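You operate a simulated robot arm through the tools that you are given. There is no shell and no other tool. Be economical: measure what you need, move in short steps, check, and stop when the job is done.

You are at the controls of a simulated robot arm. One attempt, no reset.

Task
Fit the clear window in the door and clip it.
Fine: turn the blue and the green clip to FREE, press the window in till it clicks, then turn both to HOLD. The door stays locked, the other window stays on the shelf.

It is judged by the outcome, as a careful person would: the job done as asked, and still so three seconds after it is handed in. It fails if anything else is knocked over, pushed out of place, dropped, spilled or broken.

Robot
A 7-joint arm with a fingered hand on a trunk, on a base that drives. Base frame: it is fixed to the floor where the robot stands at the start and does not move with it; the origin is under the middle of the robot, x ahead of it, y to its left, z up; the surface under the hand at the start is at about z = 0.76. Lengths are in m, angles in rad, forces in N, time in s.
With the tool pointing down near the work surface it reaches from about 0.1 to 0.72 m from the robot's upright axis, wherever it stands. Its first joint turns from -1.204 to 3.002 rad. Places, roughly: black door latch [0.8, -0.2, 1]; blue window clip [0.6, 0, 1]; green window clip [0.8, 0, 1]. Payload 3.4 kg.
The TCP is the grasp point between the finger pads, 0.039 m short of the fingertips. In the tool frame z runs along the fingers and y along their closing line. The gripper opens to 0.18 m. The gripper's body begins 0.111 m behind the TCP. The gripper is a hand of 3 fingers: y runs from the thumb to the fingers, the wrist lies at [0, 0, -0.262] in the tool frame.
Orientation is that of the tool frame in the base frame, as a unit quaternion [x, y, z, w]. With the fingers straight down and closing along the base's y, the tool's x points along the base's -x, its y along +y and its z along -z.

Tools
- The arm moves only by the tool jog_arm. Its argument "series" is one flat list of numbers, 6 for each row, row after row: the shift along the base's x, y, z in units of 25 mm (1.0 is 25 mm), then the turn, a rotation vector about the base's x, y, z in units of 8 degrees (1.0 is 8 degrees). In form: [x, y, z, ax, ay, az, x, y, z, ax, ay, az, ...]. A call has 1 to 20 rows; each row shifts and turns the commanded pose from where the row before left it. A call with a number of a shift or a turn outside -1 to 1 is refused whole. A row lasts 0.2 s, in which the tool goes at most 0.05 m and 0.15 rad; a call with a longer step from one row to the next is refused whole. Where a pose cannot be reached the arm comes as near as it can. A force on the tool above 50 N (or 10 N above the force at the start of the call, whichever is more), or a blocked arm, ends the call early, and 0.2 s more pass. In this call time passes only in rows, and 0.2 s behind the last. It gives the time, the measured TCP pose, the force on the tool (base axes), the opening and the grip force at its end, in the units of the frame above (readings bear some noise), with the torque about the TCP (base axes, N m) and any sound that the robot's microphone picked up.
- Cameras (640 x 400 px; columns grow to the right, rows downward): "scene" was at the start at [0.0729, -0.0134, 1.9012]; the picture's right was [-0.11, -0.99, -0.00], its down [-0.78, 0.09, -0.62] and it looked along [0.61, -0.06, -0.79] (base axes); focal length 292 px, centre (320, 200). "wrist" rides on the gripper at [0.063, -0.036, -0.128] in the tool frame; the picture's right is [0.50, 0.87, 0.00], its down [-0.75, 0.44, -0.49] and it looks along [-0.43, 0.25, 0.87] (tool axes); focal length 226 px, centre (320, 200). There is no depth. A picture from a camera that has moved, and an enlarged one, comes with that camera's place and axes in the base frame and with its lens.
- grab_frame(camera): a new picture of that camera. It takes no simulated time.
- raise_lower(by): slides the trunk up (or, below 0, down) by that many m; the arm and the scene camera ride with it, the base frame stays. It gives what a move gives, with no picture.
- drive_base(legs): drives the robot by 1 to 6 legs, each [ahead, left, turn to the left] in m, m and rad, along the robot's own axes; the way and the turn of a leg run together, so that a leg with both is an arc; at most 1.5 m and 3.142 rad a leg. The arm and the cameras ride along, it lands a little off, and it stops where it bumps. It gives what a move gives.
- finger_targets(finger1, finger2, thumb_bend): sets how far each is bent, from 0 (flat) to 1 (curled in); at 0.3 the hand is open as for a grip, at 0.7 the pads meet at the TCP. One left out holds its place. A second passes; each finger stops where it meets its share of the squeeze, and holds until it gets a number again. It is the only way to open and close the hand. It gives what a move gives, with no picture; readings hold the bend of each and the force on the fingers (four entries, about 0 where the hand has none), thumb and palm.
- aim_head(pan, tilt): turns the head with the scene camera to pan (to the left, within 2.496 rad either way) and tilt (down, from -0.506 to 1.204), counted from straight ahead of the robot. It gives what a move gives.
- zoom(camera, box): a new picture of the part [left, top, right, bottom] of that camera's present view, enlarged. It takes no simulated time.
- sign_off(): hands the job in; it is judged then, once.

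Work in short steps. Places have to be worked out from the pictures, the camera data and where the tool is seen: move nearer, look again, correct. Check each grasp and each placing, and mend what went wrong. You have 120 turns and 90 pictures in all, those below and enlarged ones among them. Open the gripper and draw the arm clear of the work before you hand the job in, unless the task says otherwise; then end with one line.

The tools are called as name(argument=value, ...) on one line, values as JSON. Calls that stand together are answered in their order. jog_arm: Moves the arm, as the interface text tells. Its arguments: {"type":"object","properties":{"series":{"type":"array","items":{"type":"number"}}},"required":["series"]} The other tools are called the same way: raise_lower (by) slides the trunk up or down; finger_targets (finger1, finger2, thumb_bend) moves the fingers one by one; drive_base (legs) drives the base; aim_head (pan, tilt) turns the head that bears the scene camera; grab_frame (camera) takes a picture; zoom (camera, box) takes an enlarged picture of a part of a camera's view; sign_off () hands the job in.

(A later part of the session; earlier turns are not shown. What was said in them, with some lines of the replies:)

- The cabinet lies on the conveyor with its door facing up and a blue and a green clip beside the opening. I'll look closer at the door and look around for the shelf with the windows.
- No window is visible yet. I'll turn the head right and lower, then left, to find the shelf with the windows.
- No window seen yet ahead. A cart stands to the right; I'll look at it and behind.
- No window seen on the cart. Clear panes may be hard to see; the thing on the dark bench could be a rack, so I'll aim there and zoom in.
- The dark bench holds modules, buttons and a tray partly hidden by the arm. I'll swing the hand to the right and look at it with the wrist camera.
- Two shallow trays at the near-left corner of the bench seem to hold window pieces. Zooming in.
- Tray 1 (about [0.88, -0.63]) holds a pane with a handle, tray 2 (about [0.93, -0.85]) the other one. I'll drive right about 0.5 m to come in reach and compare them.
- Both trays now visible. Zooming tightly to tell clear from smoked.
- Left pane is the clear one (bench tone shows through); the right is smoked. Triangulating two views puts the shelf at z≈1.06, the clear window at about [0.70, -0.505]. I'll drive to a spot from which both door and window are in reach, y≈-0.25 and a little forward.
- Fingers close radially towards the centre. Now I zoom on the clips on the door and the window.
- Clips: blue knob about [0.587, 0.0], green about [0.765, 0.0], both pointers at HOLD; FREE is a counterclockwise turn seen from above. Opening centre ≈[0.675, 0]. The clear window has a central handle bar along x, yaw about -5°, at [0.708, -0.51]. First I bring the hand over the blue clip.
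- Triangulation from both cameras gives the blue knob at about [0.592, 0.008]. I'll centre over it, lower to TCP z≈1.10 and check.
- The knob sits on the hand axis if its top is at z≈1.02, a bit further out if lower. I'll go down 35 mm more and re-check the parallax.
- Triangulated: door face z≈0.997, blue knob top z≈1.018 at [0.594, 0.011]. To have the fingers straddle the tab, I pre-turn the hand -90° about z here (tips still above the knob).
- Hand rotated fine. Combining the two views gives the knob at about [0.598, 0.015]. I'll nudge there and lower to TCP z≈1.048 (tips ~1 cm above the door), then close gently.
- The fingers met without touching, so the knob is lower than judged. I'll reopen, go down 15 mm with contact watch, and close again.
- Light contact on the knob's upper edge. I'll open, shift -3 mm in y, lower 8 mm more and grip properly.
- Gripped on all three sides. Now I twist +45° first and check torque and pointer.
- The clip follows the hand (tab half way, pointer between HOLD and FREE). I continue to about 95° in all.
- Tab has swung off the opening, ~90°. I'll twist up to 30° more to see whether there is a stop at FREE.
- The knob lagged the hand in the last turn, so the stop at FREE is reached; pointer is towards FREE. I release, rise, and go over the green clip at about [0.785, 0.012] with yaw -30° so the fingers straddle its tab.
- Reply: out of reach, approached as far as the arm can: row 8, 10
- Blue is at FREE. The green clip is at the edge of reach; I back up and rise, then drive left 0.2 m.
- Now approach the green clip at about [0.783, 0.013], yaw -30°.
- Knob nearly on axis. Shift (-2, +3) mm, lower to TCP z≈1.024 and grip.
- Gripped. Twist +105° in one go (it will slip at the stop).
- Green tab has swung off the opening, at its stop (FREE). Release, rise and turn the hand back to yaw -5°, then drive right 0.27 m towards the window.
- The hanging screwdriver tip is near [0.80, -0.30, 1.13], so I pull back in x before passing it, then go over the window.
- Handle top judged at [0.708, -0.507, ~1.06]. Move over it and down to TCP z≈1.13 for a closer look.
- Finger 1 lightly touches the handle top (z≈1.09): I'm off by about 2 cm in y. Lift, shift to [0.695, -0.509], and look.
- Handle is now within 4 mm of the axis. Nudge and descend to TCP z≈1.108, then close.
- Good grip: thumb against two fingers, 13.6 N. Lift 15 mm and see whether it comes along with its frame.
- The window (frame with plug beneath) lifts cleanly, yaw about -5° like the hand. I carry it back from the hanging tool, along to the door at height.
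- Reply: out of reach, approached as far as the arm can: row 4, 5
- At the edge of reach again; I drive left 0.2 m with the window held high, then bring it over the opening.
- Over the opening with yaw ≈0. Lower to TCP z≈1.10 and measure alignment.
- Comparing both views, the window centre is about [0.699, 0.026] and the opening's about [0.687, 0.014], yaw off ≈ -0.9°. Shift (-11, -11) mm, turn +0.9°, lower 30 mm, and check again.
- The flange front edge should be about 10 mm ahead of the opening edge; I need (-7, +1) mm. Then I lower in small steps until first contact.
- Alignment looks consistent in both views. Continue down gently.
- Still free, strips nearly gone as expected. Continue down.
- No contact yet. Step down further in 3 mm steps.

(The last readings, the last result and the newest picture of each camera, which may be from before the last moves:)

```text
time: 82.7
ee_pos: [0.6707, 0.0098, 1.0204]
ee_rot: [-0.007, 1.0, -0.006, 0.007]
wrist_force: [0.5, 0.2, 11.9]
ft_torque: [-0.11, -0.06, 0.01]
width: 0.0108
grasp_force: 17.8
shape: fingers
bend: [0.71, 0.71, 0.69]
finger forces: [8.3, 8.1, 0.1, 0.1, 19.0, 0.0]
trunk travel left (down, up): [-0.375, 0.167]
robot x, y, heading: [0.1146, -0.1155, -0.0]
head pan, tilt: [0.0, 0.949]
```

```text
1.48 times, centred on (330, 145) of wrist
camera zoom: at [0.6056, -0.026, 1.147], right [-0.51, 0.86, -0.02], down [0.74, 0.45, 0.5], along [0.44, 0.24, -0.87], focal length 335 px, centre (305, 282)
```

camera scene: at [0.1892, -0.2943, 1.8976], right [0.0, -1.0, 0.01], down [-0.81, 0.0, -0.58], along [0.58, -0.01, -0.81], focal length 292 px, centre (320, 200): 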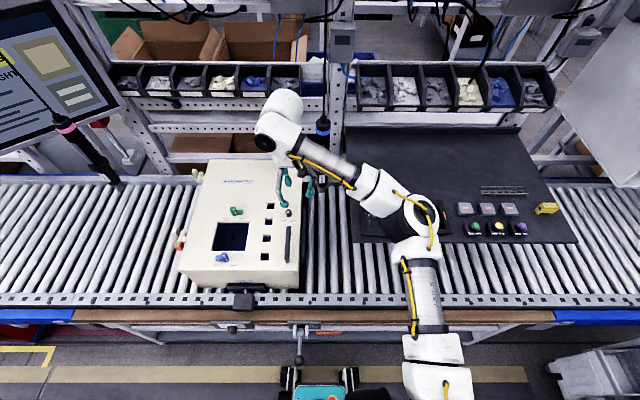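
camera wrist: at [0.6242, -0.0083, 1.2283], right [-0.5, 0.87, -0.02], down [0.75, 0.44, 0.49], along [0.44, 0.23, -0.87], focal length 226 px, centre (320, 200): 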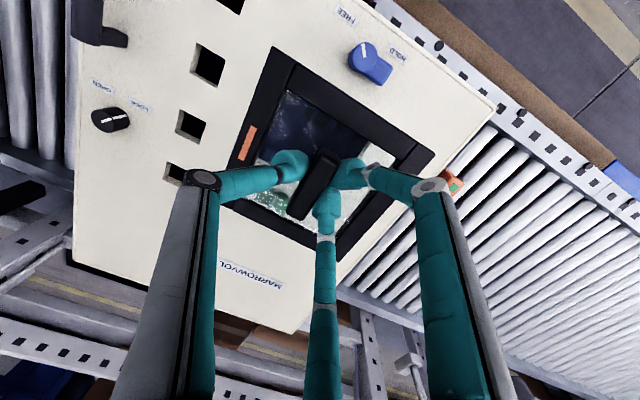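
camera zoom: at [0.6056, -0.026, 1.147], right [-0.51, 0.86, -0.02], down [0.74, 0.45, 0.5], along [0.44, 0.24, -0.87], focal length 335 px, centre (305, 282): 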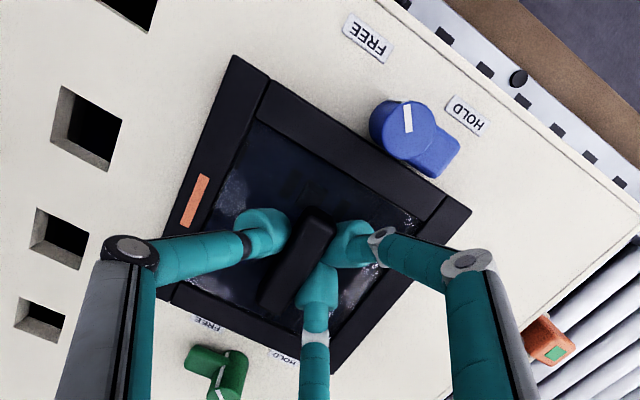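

First contact at TCP z≈1.020 with small torque, i.e. evenly resisted. Let me look closely whether the plug sits in the opening.

zoom(camera="scene", box=[255, 225, 315, 265])

zoom(camera="wrist", box=[300, 50, 420, 170])

```text
10.00 times, centred on (285, 245) of scene
camera zoom: at [0.1871, -0.1179, 1.898], right [0.0, -1.0, 0.0], down [-0.81, 0.0, -0.58], along [0.58, 0.0, -0.81], focal length 2921 px, centre (670, -250)
```

zoom: 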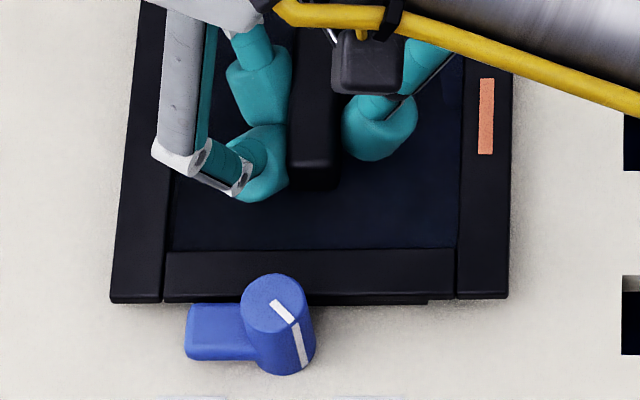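

```text
3.33 times, centred on (360, 110) of wrist
camera zoom: at [0.6056, -0.026, 1.147], right [-0.51, 0.86, -0.02], down [0.74, 0.45, 0.5], along [0.44, 0.24, -0.87], focal length 754 px, centre (187, 500)
```

zoom: 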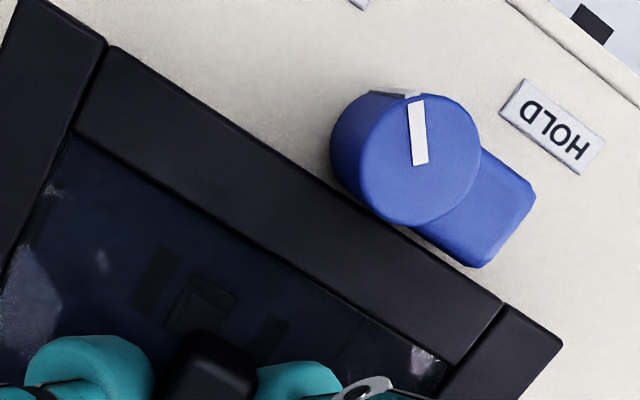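

The resisting force passes close to the centre, which fits snap lips meeting the opening evenly. I press on in small steps and listen for the click.

jog_arm(series=[0, 0, -0.12, 0, 0, 0, 0, 0, -0.12, 0, 0, 0])

```text
time: 83.3
ee_pos: [0.6708, 0.0083, 1.0168]
ee_rot: [-0.007, 1.0, -0.004, 0.01]
wrist_force: [6.5, -1.7, 45.9]
ft_torque: [-0.51, -0.19, 0.11]
width: 0.0105
grasp_force: 32.4
shape: fingers
bend: [0.71, 0.71, 0.73]
finger forces: [11.8, 11.5, 0.0, 0.0, 42.4, 0.1]
trunk travel left (down, up): [-0.375, 0.167]
robot x, y, heading: [0.1173, -0.1152, 0.001]
head pan, tilt: [0.0, 0.949]
```

46 N without a click – possibly resting on an edge. I back off 20 mm to inspect the plug's position relative to the opening.

jog_arm(series=[0, 0, 0.4, 0, 0, 0, 0, 0, 0.6, 0, 0, 0])

zoom(camera="scene", box=[255, 215, 315, 255])

zoom(camera="wrist", box=[220, 40, 420, 240])

```text
time: 83.9
ee_pos: [0.6697, 0.0101, 1.0354]
ee_rot: [-0.007, 1.0, -0.007, 0.004]
wrist_force: [1.0, -0.1, -2.0]
ft_torque: [0.02, -0.08, -0.02]
width: 0.011
grasp_force: 13.6
shape: fingers
bend: [0.71, 0.71, 0.69]
finger forces: [7.4, 6.9, 0.0, 0.0, 13.0, 0.0]
trunk travel left (down, up): [-0.375, 0.167]
robot x, y, heading: [0.1147, -0.1146, 0.001]
head pan, tilt: [0.0, 0.949]
```

```text
10.00 times, centred on (285, 235) of scene
camera zoom: at [0.1891, -0.1147, 1.8975], right [0.0, -1.0, 0.0], down [-0.81, 0.0, -0.58], along [0.58, 0.0, -0.81], focal length 2921 px, centre (670, -150)
```

zoom: 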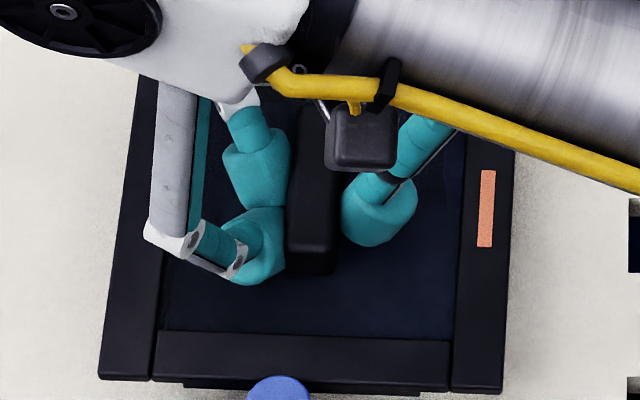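

```text
2.00 times, centred on (320, 140) of wrist
camera zoom: at [0.6051, -0.0238, 1.1627], right [-0.51, 0.86, -0.02], down [0.74, 0.45, 0.49], along [0.43, 0.24, -0.87], focal length 452 px, centre (320, 320)
```

zoom: 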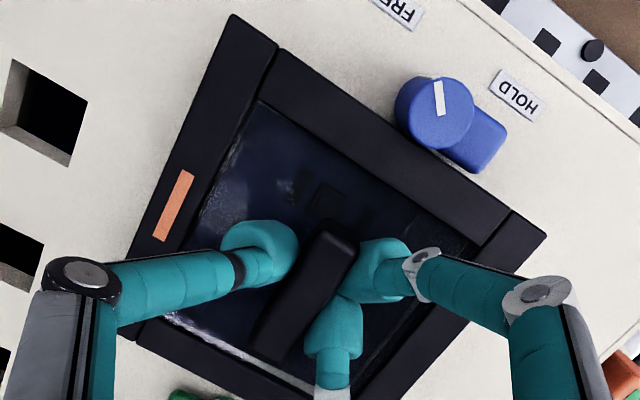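

The flange sits about level but may be slightly yawed/tilted after pressing. I'll probe: touch lightly again, then shift sideways a little – if the plug is in the opening, sideways force will rise.

jog_arm(series=[0, 0, -0.34, 0, 0, 0, 0, 0, -0.34, 0, 0, 0])

jog_arm(series=[0.12, 0, 0, 0, 0, 0, 0.12, 0, 0, 0, 0, 0])

jog_arm(series=[-0.24, 0, 0, 0, 0, 0, -0.2, 0, 0, 0, 0, 0])

```text
time: 84.5
ee_pos: [0.6696, 0.0105, 1.0193]
ee_rot: [-0.007, 1.0, -0.006, 0.005]
wrist_force: [0.2, -0.1, 0.4]
ft_torque: [-0.09, 0.01, 0.02]
width: 0.0112
grasp_force: 13.6
shape: fingers
bend: [0.71, 0.71, 0.69]
finger forces: [7.3, 7.2, 0.0, 0.0, 13.1, 0.1]
trunk travel left (down, up): [-0.375, 0.167]
robot x, y, heading: [0.1188, -0.1145, 0.002]
head pan, tilt: [0.0, 0.949]
```

```text
time: 85.1
ee_pos: [0.6766, 0.0097, 1.0204]
ee_rot: [-0.006, 1.0, -0.006, 0.006]
wrist_force: [-0.8, -0.5, -1.2]
ft_torque: [-0.05, 0.03, 0.0]
width: 0.0109
grasp_force: 13.5
shape: fingers
bend: [0.71, 0.71, 0.69]
finger forces: [7.5, 6.9, 0.1, 0.1, 13.2, 0.0]
trunk travel left (down, up): [-0.375, 0.167]
robot x, y, heading: [0.1184, -0.1166, -0.002]
head pan, tilt: [0.0, 0.949]
```

```text
time: 85.7
ee_pos: [0.6675, 0.0076, 1.0212]
ee_rot: [-0.006, 1.0, -0.006, 0.006]
wrist_force: [7.2, -2.1, 0.0]
ft_torque: [-0.1, -0.27, 0.03]
width: 0.0108
grasp_force: 14.9
shape: fingers
bend: [0.71, 0.71, 0.69]
finger forces: [7.8, 7.2, 0.0, 0.0, 14.4, 0.0]
trunk travel left (down, up): [-0.375, 0.167]
robot x, y, heading: [0.1164, -0.1142, 0.0]
head pan, tilt: [0.0, 0.949]
```

A wall is met on the -x side at x≈0.668; +x is free so far. Probe the other side.

jog_arm(series=[0.44, 0, 0, 0, 0, 0, 0.12, 0, 0, 0, 0, 0])

jog_arm(series=[0.12, 0, 0, 0, 0, 0, 0.12, 0, 0, 0, 0, 0])

```text
time: 86.3
ee_pos: [0.6801, 0.0108, 1.0198]
ee_rot: [-0.008, 1.0, -0.006, 0.006]
wrist_force: [0.2, 0.5, 0.1]
ft_torque: [-0.07, -0.01, -0.03]
width: 0.011
grasp_force: 14.0
shape: fingers
bend: [0.71, 0.71, 0.69]
finger forces: [8.2, 7.2, 0.0, 0.0, 13.7, 0.1]
trunk travel left (down, up): [-0.375, 0.167]
robot x, y, heading: [0.119, -0.1168, 0.001]
head pan, tilt: [0.0, 0.949]
```

```text
time: 86.9
ee_pos: [0.6843, 0.0104, 1.0196]
ee_rot: [-0.006, 1.0, -0.006, 0.006]
wrist_force: [-1.0, 1.2, 0.0]
ft_torque: [-0.07, 0.02, -0.01]
width: 0.0113
grasp_force: 14.7
shape: fingers
bend: [0.71, 0.71, 0.69]
finger forces: [8.3, 7.3, 0.0, 0.0, 13.6, 0.0]
trunk travel left (down, up): [-0.375, 0.167]
robot x, y, heading: [0.1184, -0.1149, -0.001]
head pan, tilt: [0.0, 0.949]
```

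Probably the wall on -x was the blue knob. Take a look at the present position.

zoom(camera="wrist", box=[190, 30, 450, 270])

zoom(camera="scene", box=[250, 215, 325, 265])

```text
1.67 times, centred on (320, 150) of wrist
camera zoom: at [0.621, -0.0256, 1.1476], right [-0.51, 0.86, -0.02], down [0.74, 0.45, 0.5], along [0.43, 0.24, -0.87], focal length 377 px, centre (320, 283)
```

zoom: 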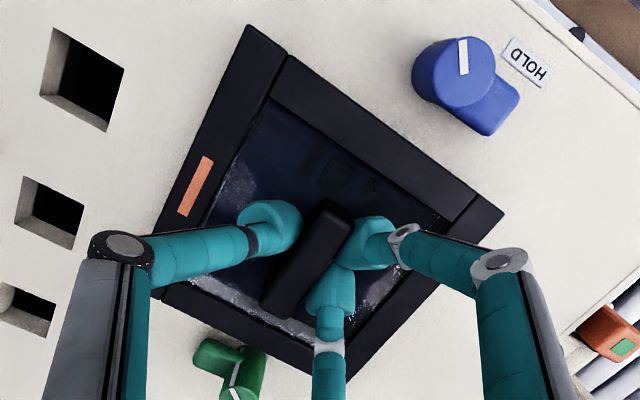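

```text
8.00 times, centred on (288, 240) of scene
camera zoom: at [0.1893, -0.1168, 1.8977], right [0.0, -1.0, 0.0], down [-0.82, 0.0, -0.58], along [0.58, 0.0, -0.82], focal length 2337 px, centre (580, -120)
```

zoom: 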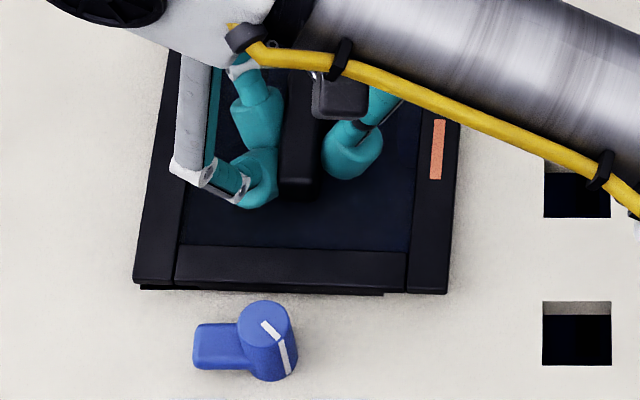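

The picture is ambiguous about what the plug under the frame looks like. I'll lift the window high in front of the scene camera so its side profile can be seen.

jog_arm(series=[0, 0, 0.6, 0, 0, 0, 0, 0, 1, 0, 0, 0, 0, 0, 1, 0, 0, 0, -0.3, 0, 1, 0, 0, 0, -0.3, 0, 1, 0, 0, 0, -0.3, 0, 1, 0, 0, 0, -0.3, 0, 1, 0, 0, 0, -0.3, 0, 1, 0, 0, 0, -0.3, 0, 1, 0, 0, 0, -0.3, 0, 1, 0, 0, 0, -0.3, 0, 1, 0, 0, 0, 0, 0, 1, 0, 0, 0, 0, 0, 1, 0, 0, 0, 0, 0, 1, 0, 0, 0, 0, 0, 1, 0, 0, 0, 0, 0, 1, 0, 0, 0, 0, 0, 1, 0, 0, 0, 0, 0, 1, 0, 0, 0, 0, 0, 1, 0, 0, 0])

aim_head(pan=0.2, tilt=0.75)

grab_frame(camera="scene")

```text
time: 90.9
ee_pos: [0.6296, 0.0113, 1.4584]
ee_rot: [-0.007, 1.0, -0.006, 0.005]
wrist_force: [0.3, 0.8, -0.9]
ft_torque: [0.0, 0.01, -0.01]
width: 0.0112
grasp_force: 14.5
shape: fingers
bend: [0.71, 0.71, 0.69]
finger forces: [7.9, 7.2, 0.1, 0.0, 13.3, 0.0]
out of reach, approached as far as the arm can: row 19
trunk travel left (down, up): [-0.375, 0.167]
robot x, y, heading: [0.1159, -0.1149, -0.003]
head pan, tilt: [0.0, 0.949]
```

```text
time: 91.6
ee_pos: [0.6261, 0.0104, 1.459]
ee_rot: [-0.007, 1.0, -0.006, 0.005]
wrist_force: [0.0, -0.7, -1.3]
ft_torque: [0.01, 0.02, 0.0]
width: 0.0108
grasp_force: 13.9
shape: fingers
bend: [0.71, 0.71, 0.69]
finger forces: [7.8, 7.3, 0.0, 0.1, 13.3, 0.1]
trunk travel left (down, up): [-0.375, 0.167]
robot x, y, heading: [0.1182, -0.1108, -0.003]
head pan, tilt: [0.201, 0.75]
```

```text
19 pictures are left
camera scene: at [0.1969, -0.0995, 1.9132], right [0.2, -0.98, 0.0], down [-0.67, -0.14, -0.73], along [0.71, 0.15, -0.68], focal length 292 px, centre (320, 200)
```

scene: 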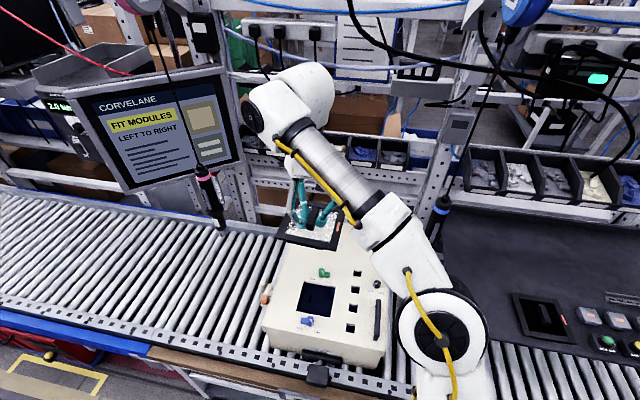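

Zooming on the window's side; I must now be sparing with pictures (19 left).

zoom(camera="scene", box=[265, 190, 355, 250])

```text
6.67 times, centred on (310, 220) of scene
camera zoom: at [0.1969, -0.0995, 1.9132], right [0.2, -0.98, 0.0], down [-0.67, -0.14, -0.73], along [0.71, 0.15, -0.68], focal length 1948 px, centre (387, 67)
```

zoom: 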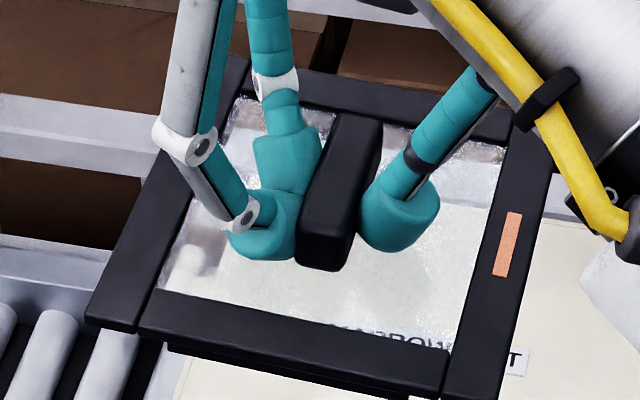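

The lower lip/plug is visible beneath the frame, so at contact the plug was likely resting on the opening's rim rather than in it. The opening is unobstructed now: measure it together with the two clips (whose true positions I know from gripping).

zoom(camera="scene", box=[270, 258, 370, 338])

```text
5.00 times, centred on (320, 298) of scene
camera zoom: at [0.1969, -0.0995, 1.9132], right [0.2, -0.98, 0.0], down [-0.67, -0.14, -0.73], along [0.71, 0.15, -0.68], focal length 1461 px, centre (320, -290)
```

zoom: 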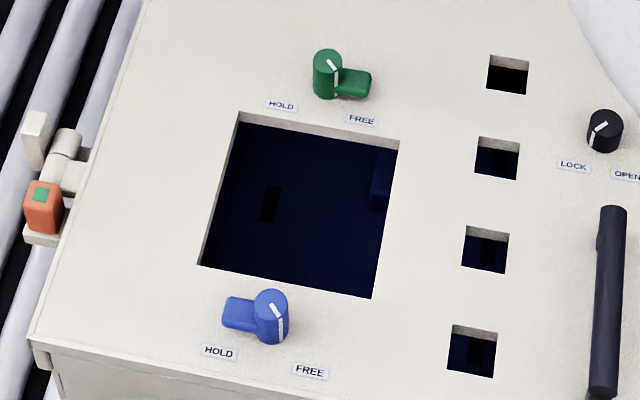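

Measured: the opening's centre is exactly midway between the clips, i.e. [0.689, 0.0143], size ≈0.117. The window centre sits at TCP+(0.010, -0.0016), yaw -2°. So the TCP must go to [0.679, 0.016] with +2° turn. Going back down to z≈1.05.

jog_arm(series=[0.125, 0.013, -0.96, 0, 0, 0.015, 0.125, 0.013, -0.96, 0, 0, 0.015, 0.125, 0.013, -0.96, 0, 0, 0.015, 0.125, 0.013, -0.96, 0, 0, 0.015, 0.125, 0.013, -0.96, 0, 0, 0.015, 0.125, 0.013, -0.96, 0, 0, 0.015, 0.125, 0.013, -0.96, 0, 0, 0.015, 0.125, 0.013, -0.96, 0, 0, 0.015, 0.125, 0.013, -0.96, 0, 0, 0.015, 0.125, 0.013, -0.96, 0, 0, 0.015, 0.125, 0.013, -0.96, 0, 0, 0.015, 0.125, 0.013, -0.96, 0, 0, 0.015, 0.125, 0.013, -0.96, 0, 0, 0.015, 0.125, 0.013, -0.96, 0, 0, 0.015, 0.125, 0.013, -0.96, 0, 0, 0.015, 0.125, 0.013, -0.96, 0, 0, 0.015, 0.125, 0.013, -0.96, 0, 0, 0.015])

aim_head(pan=0.0, tilt=0.949)

```text
time: 95.2
ee_pos: [0.6804, 0.014, 1.053]
ee_rot: [-0.025, 1.0, -0.005, 0.006]
wrist_force: [1.1, -0.4, -1.6]
ft_torque: [-0.01, 0.03, 0.03]
width: 0.0109
grasp_force: 14.3
shape: fingers
bend: [0.71, 0.71, 0.69]
finger forces: [7.9, 7.4, 0.1, 0.0, 13.2, 0.0]
trunk travel left (down, up): [-0.375, 0.167]
robot x, y, heading: [0.1165, -0.1155, 0.001]
head pan, tilt: [0.201, 0.75]
```

```text
time: 95.9
ee_pos: [0.6801, 0.0139, 1.0525]
ee_rot: [-0.025, 1.0, -0.006, 0.007]
wrist_force: [0.3, 0.3, -1.0]
ft_torque: [-0.02, -0.02, -0.01]
width: 0.0108
grasp_force: 13.9
shape: fingers
bend: [0.71, 0.71, 0.69]
finger forces: [7.9, 7.5, 0.0, 0.0, 13.2, 0.0]
trunk travel left (down, up): [-0.375, 0.167]
robot x, y, heading: [0.1176, -0.1148, 0.004]
head pan, tilt: [0.0, 0.949]
```

Nudge (-1, +2) mm and lower to just above the contact height, then step down and watch the height at which contact comes.

jog_arm(series=[-0.04, 0.08, -0.5, 0, 0, 0, 0, 0, -0.5, 0, 0, 0])

jog_arm(series=[0, 0, -0.16, 0, 0, 0, 0, 0, -0.16, 0, 0, 0])

jog_arm(series=[0, 0, -0.12, 0, 0, 0])

```text
time: 96.5
ee_pos: [0.678, 0.0172, 1.0282]
ee_rot: [-0.026, 1.0, -0.006, 0.005]
wrist_force: [-0.8, 0.2, -1.7]
ft_torque: [0.02, 0.0, 0.02]
width: 0.0109
grasp_force: 14.8
shape: fingers
bend: [0.71, 0.71, 0.69]
finger forces: [7.8, 7.4, 0.0, 0.0, 13.2, 0.1]
trunk travel left (down, up): [-0.375, 0.167]
robot x, y, heading: [0.1207, -0.1159, -0.005]
head pan, tilt: [0.0, 0.949]
```

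```text
time: 97.1
ee_pos: [0.6784, 0.0163, 1.0208]
ee_rot: [-0.025, 1.0, -0.006, 0.006]
wrist_force: [-0.3, 0.5, -1.3]
ft_torque: [0.02, 0.02, -0.01]
width: 0.011
grasp_force: 14.9
shape: fingers
bend: [0.71, 0.71, 0.69]
finger forces: [7.8, 7.4, 0.0, 0.0, 13.1, 0.0]
trunk travel left (down, up): [-0.375, 0.167]
robot x, y, heading: [0.1219, -0.1163, -0.001]
head pan, tilt: [0.0, 0.949]
```

```text
time: 97.5
ee_pos: [0.6774, 0.0161, 1.017]
ee_rot: [-0.024, 1.0, -0.005, 0.006]
wrist_force: [2.9, 0.6, 4.1]
ft_torque: [-0.07, -0.06, 0.04]
width: 0.0109
grasp_force: 14.9
shape: fingers
bend: [0.71, 0.71, 0.69]
finger forces: [8.2, 8.0, 0.0, 0.0, 13.7, 0.0]
trunk travel left (down, up): [-0.375, 0.167]
robot x, y, heading: [0.1207, -0.1139, 0.004]
head pan, tilt: [0.0, 0.949]
```

Contact at 1.017 with a push in +x. I yield +3 mm in x and see, then press a bit more.

jog_arm(series=[0.12, 0, 0, 0, 0, 0])

jog_arm(series=[0, 0, -0.12, 0, 0, 0])

```text
time: 97.9
ee_pos: [0.6797, 0.0178, 1.0161]
ee_rot: [-0.026, 1.0, -0.006, 0.006]
wrist_force: [-2.1, 0.5, 2.2]
ft_torque: [-0.06, 0.01, -0.04]
width: 0.0109
grasp_force: 15.0
shape: fingers
bend: [0.71, 0.71, 0.69]
finger forces: [8.5, 7.7, 0.0, 0.1, 13.8, 0.1]
trunk travel left (down, up): [-0.375, 0.167]
robot x, y, heading: [0.1183, -0.117, 0.002]
head pan, tilt: [0.0, 0.949]
```

```text
time: 98.3
ee_pos: [0.6805, 0.0163, 1.0165]
ee_rot: [-0.025, 1.0, -0.005, 0.009]
wrist_force: [-0.2, -0.3, 16.1]
ft_torque: [-0.22, -0.01, -0.01]
width: 0.0106
grasp_force: 20.5
shape: fingers
bend: [0.71, 0.71, 0.7]
finger forces: [9.5, 8.8, 0.0, 0.0, 22.6, 0.1]
trunk travel left (down, up): [-0.375, 0.167]
robot x, y, heading: [0.1188, -0.1149, 0.002]
head pan, tilt: [0.0, 0.949]
```

In x the plug now seems captured (force changes sign within 2 mm). Test y likewise.

jog_arm(series=[0, 0, 0.1, 0, 0, 0, 0, 0.12, 0, 0, 0, 0])

jog_arm(series=[0, -0.24, 0, 0, 0, 0])

```text
time: 98.9
ee_pos: [0.6798, 0.0193, 1.0172]
ee_rot: [-0.024, 1.0, -0.006, 0.006]
wrist_force: [-0.6, -4.2, 10.3]
ft_torque: [-0.32, -0.06, 0.04]
width: 0.0109
grasp_force: 18.1
shape: fingers
bend: [0.71, 0.71, 0.7]
finger forces: [7.9, 7.5, 0.1, 0.0, 20.9, 0.0]
trunk travel left (down, up): [-0.375, 0.167]
robot x, y, heading: [0.1189, -0.1155, 0.001]
head pan, tilt: [0.0, 0.949]
```

```text
time: 99.3
ee_pos: [0.6804, 0.0163, 1.0153]
ee_rot: [-0.026, 1.0, -0.005, 0.006]
wrist_force: [0.5, 2.7, 8.3]
ft_torque: [-0.01, -0.04, 0.01]
width: 0.0112
grasp_force: 17.6
shape: fingers
bend: [0.71, 0.71, 0.7]
finger forces: [9.9, 9.5, 0.0, 0.0, 15.5, 0.0]
trunk travel left (down, up): [-0.375, 0.167]
robot x, y, heading: [0.116, -0.1181, 0.003]
head pan, tilt: [0.0, 0.949]
```

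Sideways forces appear both ways. One look at the scene before pressing harder.

zoom(camera="scene", box=[250, 215, 325, 265])

```text
8.00 times, centred on (288, 240) of scene
camera zoom: at [0.188, -0.1152, 1.8978], right [0.0, -1.0, 0.0], down [-0.81, 0.0, -0.58], along [0.58, 0.0, -0.81], focal length 2337 px, centre (580, -120)
```

zoom: 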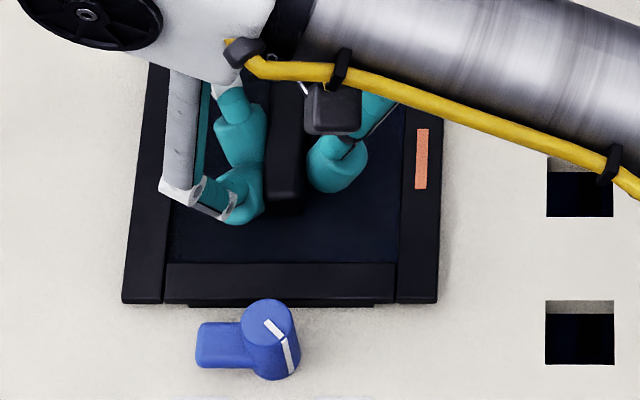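

Yaw is now true and the window lies symmetric to the blue clip within 2 mm. Shift +2.5 mm in y and press harder.

jog_arm(series=[0, 0.1, 0, 0, 0, 0, 0, 0, -0.12, 0, 0, 0, 0, 0, -0.12, 0, 0, 0, 0, 0, -0.12, 0, 0, 0])

```text
time: 100.3
ee_pos: [0.6799, 0.0152, 1.0107]
ee_rot: [-0.024, 1.0, -0.005, 0.01]
wrist_force: [6.5, 0.9, 25.2]
ft_torque: [-0.23, -0.28, 0.12]
width: 0.0104
grasp_force: 25.5
shape: fingers
bend: [0.71, 0.71, 0.71]
finger forces: [11.0, 10.9, 0.0, 0.0, 29.3, 0.0]
trunk travel left (down, up): [-0.375, 0.167]
robot x, y, heading: [0.1223, -0.1162, -0.002]
head pan, tilt: [0.0, 0.949]
```

It goes deeper than before (1.0107 at only 25 N): the plug is entering. Keep pressing.

jog_arm(series=[0, 0, -0.12, 0, 0, 0, 0, 0, -0.12, 0, 0, 0])

```text
time: 100.9
ee_pos: [0.6813, 0.0162, 1.0104]
ee_rot: [-0.025, 1.0, -0.004, 0.013]
wrist_force: [-5.5, -3.9, 25.1]
ft_torque: [-0.45, 0.27, -0.1]
width: 0.0108
grasp_force: 27.4
shape: fingers
bend: [0.71, 0.71, 0.71]
finger forces: [9.5, 9.1, 0.0, 0.0, 35.7, 0.1]
trunk travel left (down, up): [-0.375, 0.167]
robot x, y, heading: [0.1141, -0.1176, -0.001]
head pan, tilt: [0.0, 0.949]
stopped in row 2: the force on the tool passed its limit at 52 N (the readings are from after the stop); the commanded pose is now the measured one
```

Stopped at 52 N, no click; the thumb side carries most load, so it may be tilting. I'll release the grip, take a look from both cameras, and then press centrally on the handle with closed fingers.

finger_targets(finger1=0.58, finger2=0.58, thumb_bend=0.58)

jog_arm(series=[0, 0, 0.5, 0, 0, 0, 0, 0, 0.9, 0, 0, 0, 0, 0, 0.9, 0, 0, 0, 0, 0, 0.9, 0, 0, 0])

zoom(camera="wrist", box=[190, 50, 430, 270])

```text
time: 101.9
ee_pos: [0.681, 0.0184, 1.0141]
ee_rot: [-0.024, 1.0, -0.003, 0.015]
wrist_force: [4.8, 6.5, 47.9]
ft_torque: [0.17, -0.27, 0.06]
width: 0.0195
grasp_force: 24.2
shape: fingers
bend: [0.69, 0.67, 0.67]
finger forces: [12.4, 14.9, 0.1, 0.1, 20.9, 0.0]
trunk travel left (down, up): [-0.375, 0.167]
robot x, y, heading: [0.1146, -0.1125, -0.002]
head pan, tilt: [0.0, 0.949]
```

```text
time: 102.9
ee_pos: [0.6819, 0.0184, 1.088]
ee_rot: [-0.024, 1.0, -0.005, 0.009]
wrist_force: [-0.3, -0.5, 0.2]
ft_torque: [0.01, -0.05, 0.0]
width: 0.0445
grasp_force: 0.1
shape: fingers
bend: [0.57, 0.57, 0.57]
finger forces: [0.1, 0.0, 0.1, 0.0, 0.0, 0.0]
trunk travel left (down, up): [-0.375, 0.167]
robot x, y, heading: [0.1196, -0.1133, -0.002]
head pan, tilt: [0.0, 0.949]
```

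```text
1.82 times, centred on (310, 160) of wrist
camera zoom: at [0.6175, -0.0188, 1.2141], right [-0.54, 0.84, -0.02], down [0.72, 0.48, 0.5], along [0.43, 0.26, -0.86], focal length 411 px, centre (338, 273)
```

zoom: 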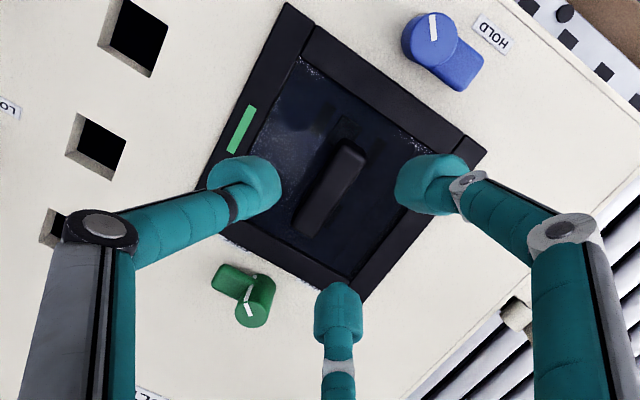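

The label on the frame has turned from orange to green – the window snapped in. Now turn the green clip back: move over it with yaw +60° (fingers straddling its tab at -y).

jog_arm(series=[0.56, 0, 0, 0, 0, 1, 0.56, 0, 0, 0, 0, 1, 0.56, 0, 0, 0, 0, 1, 0.56, -0.1, 0, 0, 0, 1, 0.56, 0, 0, 0, 0, 1, 0.56, 0, 0, 0, 0, 1, 0.56, 0, 0, 0, 0, 1])

zoom(camera="wrist", box=[220, 90, 420, 270])

```text
time: 104.5
ee_pos: [0.7798, 0.0156, 1.088]
ee_rot: [-0.492, 0.87, 0.002, 0.011]
wrist_force: [-0.2, -0.1, -0.4]
ft_torque: [0.0, -0.01, -0.01]
width: 0.0446
grasp_force: 0.0
shape: fingers
bend: [0.57, 0.57, 0.57]
finger forces: [0.1, 0.0, 0.0, 0.0, 0.0, 0.0]
trunk travel left (down, up): [-0.375, 0.167]
robot x, y, heading: [0.1216, -0.1147, -0.004]
head pan, tilt: [0.0, 0.949]
```

```text
2.22 times, centred on (320, 180) of wrist
camera zoom: at [0.7755, -0.0582, 1.2142], right [-1.0, 0.02, -0.02], down [0.01, 0.86, 0.5], along [0.03, 0.5, -0.86], focal length 502 px, centre (320, 244)
```

zoom: 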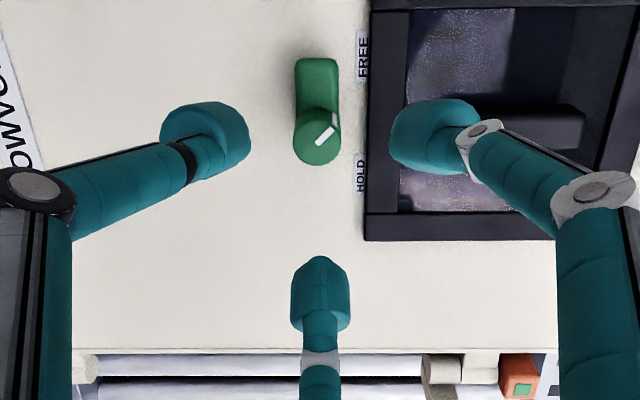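

Knob is dead on axis. Lower to TCP z≈1.025 and grip.

jog_arm(series=[0, 0, -0.9, 0, 0, 0, 0, 0, -0.9, 0, 0, 0, 0, 0, -0.72, 0, 0, 0])

finger_targets(finger1=0.7, finger2=0.7, thumb_bend=0.7)

```text
time: 105.3
ee_pos: [0.7793, 0.0138, 1.0238]
ee_rot: [-0.49, 0.871, 0.002, 0.012]
wrist_force: [-0.1, -0.3, -0.3]
ft_torque: [0.03, 0.0, 0.0]
width: 0.0447
grasp_force: 0.1
shape: fingers
bend: [0.57, 0.57, 0.57]
finger forces: [0.0, 0.0, 0.1, 0.0, 0.0, 0.1]
trunk travel left (down, up): [-0.375, 0.167]
robot x, y, heading: [0.1159, -0.1166, 0.004]
head pan, tilt: [0.0, 0.949]
```

```text
time: 106.3
ee_pos: [0.7806, 0.0151, 1.024]
ee_rot: [-0.49, 0.872, 0.001, 0.012]
wrist_force: [1.9, -1.2, -0.1]
ft_torque: [0.02, -0.07, 0.02]
width: 0.0115
grasp_force: 6.8
shape: fingers
bend: [0.67, 0.66, 0.66]
finger forces: [3.2, 3.8, 0.1, 0.0, 6.7, 0.0]
trunk travel left (down, up): [-0.375, 0.167]
robot x, y, heading: [0.1199, -0.1157, -0.001]
head pan, tilt: [0.0, 0.949]
```

Gripped evenly, no contact with the frame. Twist -97°, slipping at the stop.

jog_arm(series=[0, 0, 0, 0, 0, -0.9375, 0, 0, 0, 0, 0, -0.9375, 0, 0, 0, 0, 0, -0.9375, 0, 0, 0, 0, 0, -0.9375, 0, 0, 0, 0, 0, -0.9375, 0, 0, 0, 0, 0, -0.9375, 0, 0, 0, 0, 0, -0.9375, 0, 0, 0, 0, 0, -0.9375, 0, 0, 0, 0, 0, -0.9375, 0, 0, 0, 0, 0, -0.9375, 0, 0, 0, 0, 0, -0.9375, 0, 0, 0, 0, 0, -0.9375, 0, 0, 0, 0, 0, -0.9375])

zoom(camera="wrist", box=[220, 90, 420, 270])

```text
time: 109.1
ee_pos: [0.7802, 0.0153, 1.0236]
ee_rot: [0.332, 0.943, -0.01, 0.007]
wrist_force: [3.9, 1.4, 2.1]
ft_torque: [0.02, -0.17, 0.07]
width: 0.0105
grasp_force: 6.7
shape: fingers
bend: [0.67, 0.66, 0.67]
finger forces: [4.6, 4.9, 0.0, 0.0, 4.4, 0.0]
trunk travel left (down, up): [-0.375, 0.167]
robot x, y, heading: [0.1204, -0.1167, 0.004]
head pan, tilt: [0.0, 0.949]
```

```text
2.22 times, centred on (320, 180) of wrist
camera zoom: at [0.7075, 0.0298, 1.1502], right [0.15, 0.99, -0.02], down [0.86, -0.12, 0.5], along [0.49, -0.09, -0.86], focal length 502 px, centre (320, 244)
```

zoom: 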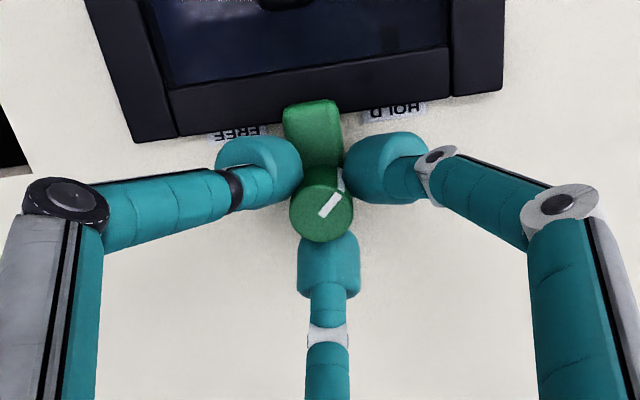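

Tab now lies over the frame. I add -15° more to be sure it is on its stop, then release and rise.

jog_arm(series=[0, 0, 0, 0, 0, -0.9375, 0, 0, 0, 0, 0, -0.9375])

finger_targets(finger1=0.57, finger2=0.57, thumb_bend=0.57)

jog_arm(series=[0, 0, 0.9, 0, 0, 0, 0, 0, 0.9, 0, 0, 0, 0, 0, 0.8, 0, 0, 0])

zoom(camera="wrist", box=[200, 30, 440, 250])

```text
time: 109.7
ee_pos: [0.7807, 0.0162, 1.0236]
ee_rot: [0.452, 0.892, -0.01, 0.007]
wrist_force: [2.6, 0.9, 3.6]
ft_torque: [0.05, -0.11, 0.07]
width: 0.0086
grasp_force: 6.1
shape: fingers
bend: [0.67, 0.66, 0.67]
finger forces: [3.7, 5.9, 0.1, 0.0, 4.4, 0.0]
trunk travel left (down, up): [-0.375, 0.167]
robot x, y, heading: [0.1149, -0.117, 0.005]
head pan, tilt: [0.0, 0.949]
```

```text
time: 110.7
ee_pos: [0.781, 0.016, 1.0244]
ee_rot: [0.452, 0.892, -0.01, 0.006]
wrist_force: [0.1, 0.1, -0.2]
ft_torque: [0.0, 0.02, 0.03]
width: 0.0487
grasp_force: 0.1
shape: fingers
bend: [0.56, 0.56, 0.56]
finger forces: [0.0, 0.0, 0.1, 0.0, 0.0, 0.0]
trunk travel left (down, up): [-0.375, 0.167]
robot x, y, heading: [0.1203, -0.1126, -0.003]
head pan, tilt: [0.0, 0.949]
```

```text
time: 111.5
ee_pos: [0.7819, 0.0151, 1.0885]
ee_rot: [0.452, 0.892, -0.009, 0.007]
wrist_force: [0.2, 0.1, -0.4]
ft_torque: [0.03, 0.03, 0.02]
width: 0.0486
grasp_force: 0.1
shape: fingers
bend: [0.56, 0.56, 0.56]
finger forces: [0.1, 0.0, 0.0, 0.1, 0.0, 0.0]
trunk travel left (down, up): [-0.375, 0.167]
robot x, y, heading: [0.1215, -0.1146, -0.003]
head pan, tilt: [0.0, 0.949]
```

```text
1.82 times, centred on (320, 140) of wrist
camera zoom: at [0.7135, 0.0471, 1.2145], right [0.4, 0.92, -0.02], down [0.8, -0.34, 0.5], along [0.45, -0.22, -0.86], focal length 411 px, centre (320, 309)
```

zoom: 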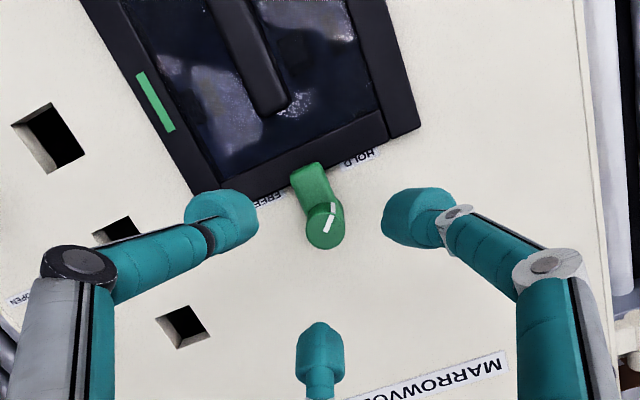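

Green is on HOLD, its tab over the frame. Now to the blue clip at [0.5985, 0.012] with yaw 0 (tab at +y between fingers).

jog_arm(series=[-0.915, -0.016, 0, 0, 0, 0.84, -0.915, -0.016, 0, 0, 0, 0.84, -0.915, -0.016, 0, 0, 0, 0.84, -0.915, -0.016, 0, 0, 0, 0.84, -0.915, -0.016, 0, 0, 0, 0.84, -0.915, -0.016, 0, 0, 0, 0.84, -0.915, -0.016, 0, 0, 0, 0.84, -0.915, -0.016, 0, 0, 0, 0.84])

zoom(camera="wrist", box=[220, 90, 420, 270])

```text
time: 113.3
ee_pos: [0.5956, 0.0088, 1.0894]
ee_rot: [0.0, 1.0, -0.005, 0.01]
wrist_force: [-0.5, -0.4, -0.6]
ft_torque: [0.04, -0.01, 0.0]
width: 0.0486
grasp_force: 0.1
shape: fingers
bend: [0.56, 0.56, 0.56]
finger forces: [0.1, 0.0, 0.1, 0.0, 0.1, 0.0]
trunk travel left (down, up): [-0.375, 0.167]
robot x, y, heading: [0.1157, -0.1138, -0.003]
head pan, tilt: [0.0, 0.949]
```

```text
2.22 times, centred on (320, 180) of wrist
camera zoom: at [0.5299, -0.0247, 1.2156], right [-0.5, 0.86, -0.02], down [0.74, 0.44, 0.5], along [0.44, 0.24, -0.86], focal length 502 px, centre (320, 244)
```

zoom: 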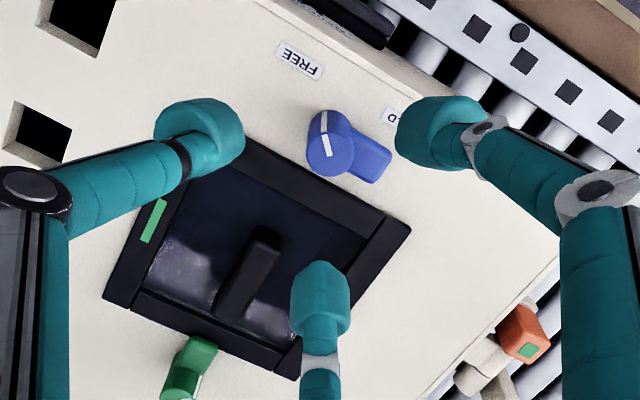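

Offset about (+2, +4) mm; correct, lower to z≈1.024 and grip.

jog_arm(series=[0.08, 0.16, -0.9, 0, 0, 0, 0, 0, -0.9, 0, 0, 0, 0, 0, -0.8, 0, 0, 0])

finger_targets(finger1=0.7, finger2=0.7, thumb_bend=0.7)

```text
time: 114.1
ee_pos: [0.5976, 0.0131, 1.0225]
ee_rot: [0.0, 1.0, -0.005, 0.01]
wrist_force: [0.1, -0.6, -0.1]
ft_torque: [-0.02, 0.01, 0.0]
width: 0.0486
grasp_force: 0.1
shape: fingers
bend: [0.56, 0.56, 0.56]
finger forces: [0.0, 0.0, 0.0, 0.0, 0.0, 0.1]
trunk travel left (down, up): [-0.375, 0.167]
robot x, y, heading: [0.1207, -0.1162, 0.006]
head pan, tilt: [0.0, 0.949]
```

```text
time: 115.1
ee_pos: [0.5977, 0.0147, 1.0229]
ee_rot: [0.0, 1.0, -0.005, 0.01]
wrist_force: [-0.8, -0.8, -0.3]
ft_torque: [-0.04, 0.0, -0.01]
width: 0.0098
grasp_force: 6.1
shape: fingers
bend: [0.66, 0.65, 0.67]
finger forces: [3.7, 3.9, 0.0, 0.0, 4.6, 0.0]
trunk travel left (down, up): [-0.375, 0.167]
robot x, y, heading: [0.1163, -0.1155, 0.0]
head pan, tilt: [0.0, 0.949]
```

Gripped evenly. Twist -112° (slips at the stop), release, rise and check.

jog_arm(series=[0, 0, 0, 0, 0, -0.9375, 0, 0, 0, 0, 0, -0.9375, 0, 0, 0, 0, 0, -0.9375, 0, 0, 0, 0, 0, -0.9375, 0, 0, 0, 0, 0, -0.9375, 0, 0, 0, 0, 0, -0.9375, 0, 0, 0, 0, 0, -0.9375, 0, 0, 0, 0, 0, -0.9375, 0, 0, 0, 0, 0, -0.9375, 0, 0, 0, 0, 0, -0.9375, 0, 0, 0, 0, 0, -0.9375, 0, 0, 0, 0, 0, -0.9375, 0, 0, 0, 0, 0, -0.9375, 0, 0, 0, 0, 0, -0.9375, 0, 0, 0, 0, 0, -0.9375])

finger_targets(finger1=0.57, finger2=0.57, thumb_bend=0.57)

jog_arm(series=[0, 0, 0.9, 0, 0, 0, 0, 0, 0.9, 0, 0, 0, 0, 0, 0.9, 0, 0, 0, 0, 0, 0.9, 0, 0, 0])

zoom(camera="wrist", box=[200, 50, 440, 270])

```text
time: 118.3
ee_pos: [0.5999, 0.0158, 1.0239]
ee_rot: [0.831, 0.556, -0.011, 0.001]
wrist_force: [-1.9, 0.4, 0.4]
ft_torque: [0.05, 0.05, 0.1]
width: 0.0085
grasp_force: 6.5
shape: fingers
bend: [0.66, 0.66, 0.67]
finger forces: [4.4, 3.4, 0.0, 0.0, 4.7, 0.0]
trunk travel left (down, up): [-0.375, 0.167]
robot x, y, heading: [0.1183, -0.1125, -0.003]
head pan, tilt: [0.0, 0.949]
```

```text
time: 119.3
ee_pos: [0.5983, 0.0165, 1.024]
ee_rot: [0.831, 0.556, -0.012, 0.0]
wrist_force: [0.1, 0.2, -0.5]
ft_torque: [-0.01, 0.02, 0.02]
width: 0.0487
grasp_force: 0.1
shape: fingers
bend: [0.56, 0.56, 0.56]
finger forces: [0.0, 0.0, 0.1, 0.0, 0.0, 0.0]
trunk travel left (down, up): [-0.375, 0.167]
robot x, y, heading: [0.1203, -0.1147, 0.002]
head pan, tilt: [0.0, 0.949]
```

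```text
time: 120.3
ee_pos: [0.5979, 0.0166, 1.1152]
ee_rot: [0.831, 0.556, -0.012, 0.0]
wrist_force: [-0.2, -0.3, -0.1]
ft_torque: [-0.01, 0.0, 0.02]
width: 0.0485
grasp_force: 0.1
shape: fingers
bend: [0.56, 0.56, 0.56]
finger forces: [0.1, 0.1, 0.0, 0.1, 0.0, 0.0]
trunk travel left (down, up): [-0.375, 0.167]
robot x, y, heading: [0.1184, -0.1166, 0.004]
head pan, tilt: [0.0, 0.949]
```

```text
1.82 times, centred on (320, 160) of wrist
camera zoom: at [0.5902, 0.0893, 1.241], right [0.99, 0.13, -0.02], down [0.12, -0.86, 0.5], along [0.05, -0.5, -0.86], focal length 411 px, centre (320, 273)
```

zoom: 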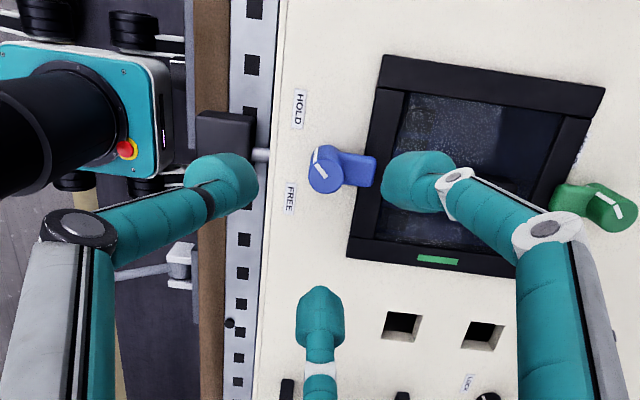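

Both clips now lie over the frame with pointers at HOLD, and the label is green. Open the hand, draw the arm up and back, then a final check.

finger_targets(finger1=0.3, finger2=0.3, thumb_bend=0.3)

jog_arm(series=[0, 0, 1, 0, 0, 0, 0, 0, 1, 0, 0, 0, 0, 0, 1, 0, 0, 0, 0, 0, 1, 0, 0, 0, -0.5, 0, 1, 0, 0, 0, -0.8, -0.5, 1, 0, 0, 0, -0.8, -0.8, 1, 0, 0, 0, -0.8, -0.8, 0, 0, 0, 0, -0.8, -0.8, 0, 0, 0, 0, -0.8, -0.8, 0, 0, 0, 0, -0.8, -0.8, 0, 0, 0, 0, 0, -1, 0, 0, 0, 0, 0, -1, 0, 0, 0, 0, 0, -1, 0, 0, 0, 0, 0, -1, 0, 0, 0, 0])

grab_frame(camera="scene")

zoom(camera="scene", box=[240, 180, 360, 275])

```text
time: 121.3
ee_pos: [0.5977, 0.0147, 1.1136]
ee_rot: [0.832, 0.555, -0.013, 0.001]
wrist_force: [-0.8, 0.3, 0.3]
ft_torque: [0.01, -0.04, 0.02]
width: 0.1513
grasp_force: 0.2
shape: fingers
bend: [0.3, 0.3, 0.3]
finger forces: [0.0, 0.0, 0.0, 0.0, 0.1, 0.1]
trunk travel left (down, up): [-0.375, 0.167]
robot x, y, heading: [0.1187, -0.1151, -0.001]
head pan, tilt: [0.0, 0.949]
```

```text
time: 124.5
ee_pos: [0.4638, -0.1987, 1.2877]
ee_rot: [0.831, 0.556, -0.012, 0.0]
wrist_force: [0.3, 0.9, 1.3]
ft_torque: [0.0, 0.01, 0.0]
width: 0.1515
grasp_force: 0.1
shape: fingers
bend: [0.3, 0.3, 0.3]
finger forces: [0.0, 0.0, 0.0, 0.0, 0.0, 0.1]
trunk travel left (down, up): [-0.375, 0.167]
robot x, y, heading: [0.1203, -0.1131, 0.003]
head pan, tilt: [0.0, 0.949]
```

```text
9 pictures are left
camera scene: at [0.1872, -0.1242, 1.8978], right [0.0, -1.0, -0.01], down [-0.81, 0.0, -0.58], along [0.58, 0.0, -0.81], focal length 292 px, centre (320, 200)
```

scene: 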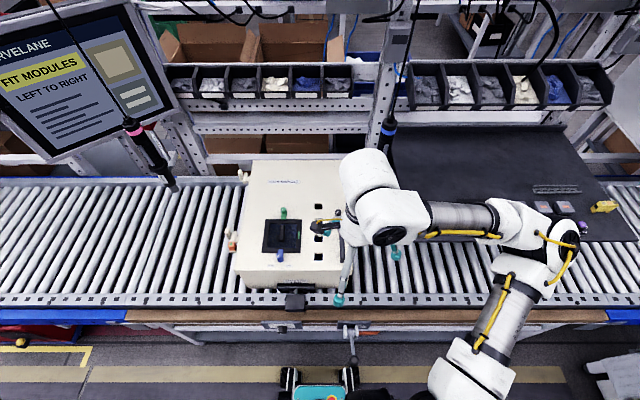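

```text
4.21 times, centred on (300, 228) of scene
camera zoom: at [0.1872, -0.1242, 1.8978], right [0.0, -1.0, -0.01], down [-0.81, 0.0, -0.58], along [0.58, 0.0, -0.81], focal length 1230 px, centre (404, 84)
```

zoom: 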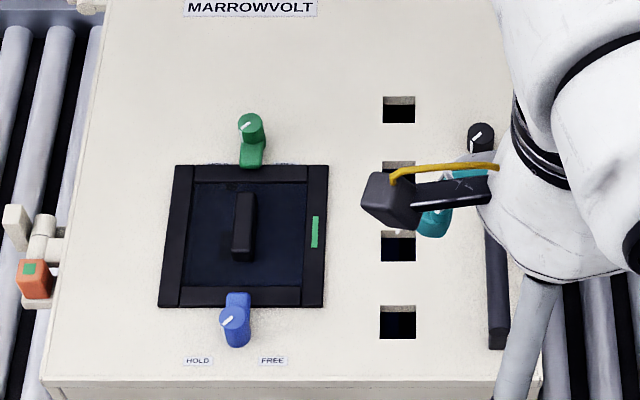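

Window flush, both clips at HOLD, latch on LOCK. I move the hand a bit further off the door and check the other window on the shelf.

jog_arm(series=[0, -0.9, 0.3, 0, 0, 0, 0, -0.9, 0.3, 0, 0, 0, 0, -0.9, 0.3, 0, 0, 0, 0, -0.9, 0.3, 0, 0, 0, 0, -0.9, 0, 0, 0, 0, 0, -0.9, 0, 0, 0, 0])

aim_head(pan=-0.4, tilt=0.8)

grab_frame(camera="scene")

```text
time: 125.9
ee_pos: [0.4655, -0.3323, 1.3195]
ee_rot: [0.831, 0.556, -0.011, 0.002]
wrist_force: [-0.3, -0.4, -1.0]
ft_torque: [0.04, 0.03, -0.04]
width: 0.1514
grasp_force: 0.1
shape: fingers
bend: [0.3, 0.3, 0.3]
finger forces: [0.0, 0.1, 0.0, 0.1, 0.0, 0.0]
trunk travel left (down, up): [-0.375, 0.167]
robot x, y, heading: [0.118, -0.1159, -0.002]
head pan, tilt: [0.0, 0.949]
```

```text
time: 126.8
ee_pos: [0.4673, -0.3317, 1.3177]
ee_rot: [0.831, 0.556, -0.013, 0.001]
wrist_force: [0.3, -0.3, 0.3]
ft_torque: [0.0, -0.02, 0.0]
width: 0.1515
grasp_force: 0.0
shape: fingers
bend: [0.3, 0.3, 0.3]
finger forces: [0.0, 0.0, 0.1, 0.1, 0.0, 0.0]
trunk travel left (down, up): [-0.375, 0.167]
robot x, y, heading: [0.1139, -0.1157, -0.002]
head pan, tilt: [-0.4, 0.799]
```

```text
7 pictures are left
camera scene: at [0.1887, -0.1546, 1.9091], right [-0.39, -0.92, 0.0], down [-0.66, 0.28, -0.69], along [0.64, -0.27, -0.72], focal length 292 px, centre (320, 200)
```

scene: 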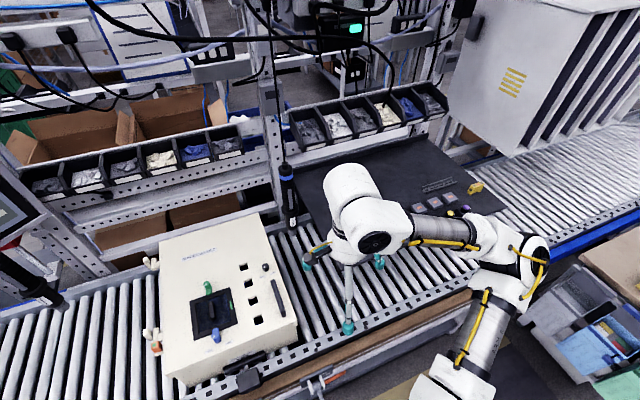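

The door work stands as intended, nothing was disturbed on the shelf, and the arm is clear with an open hand. Handing in.

sign_off()

```text
The job is handed in.
```

The clear window is snapped into the door and its label has turned from orange to green. The blue and green clips are both on HOLD and the door is still locked. I never touched the other window, but the arm hid its spot on the shelf in my last picture.
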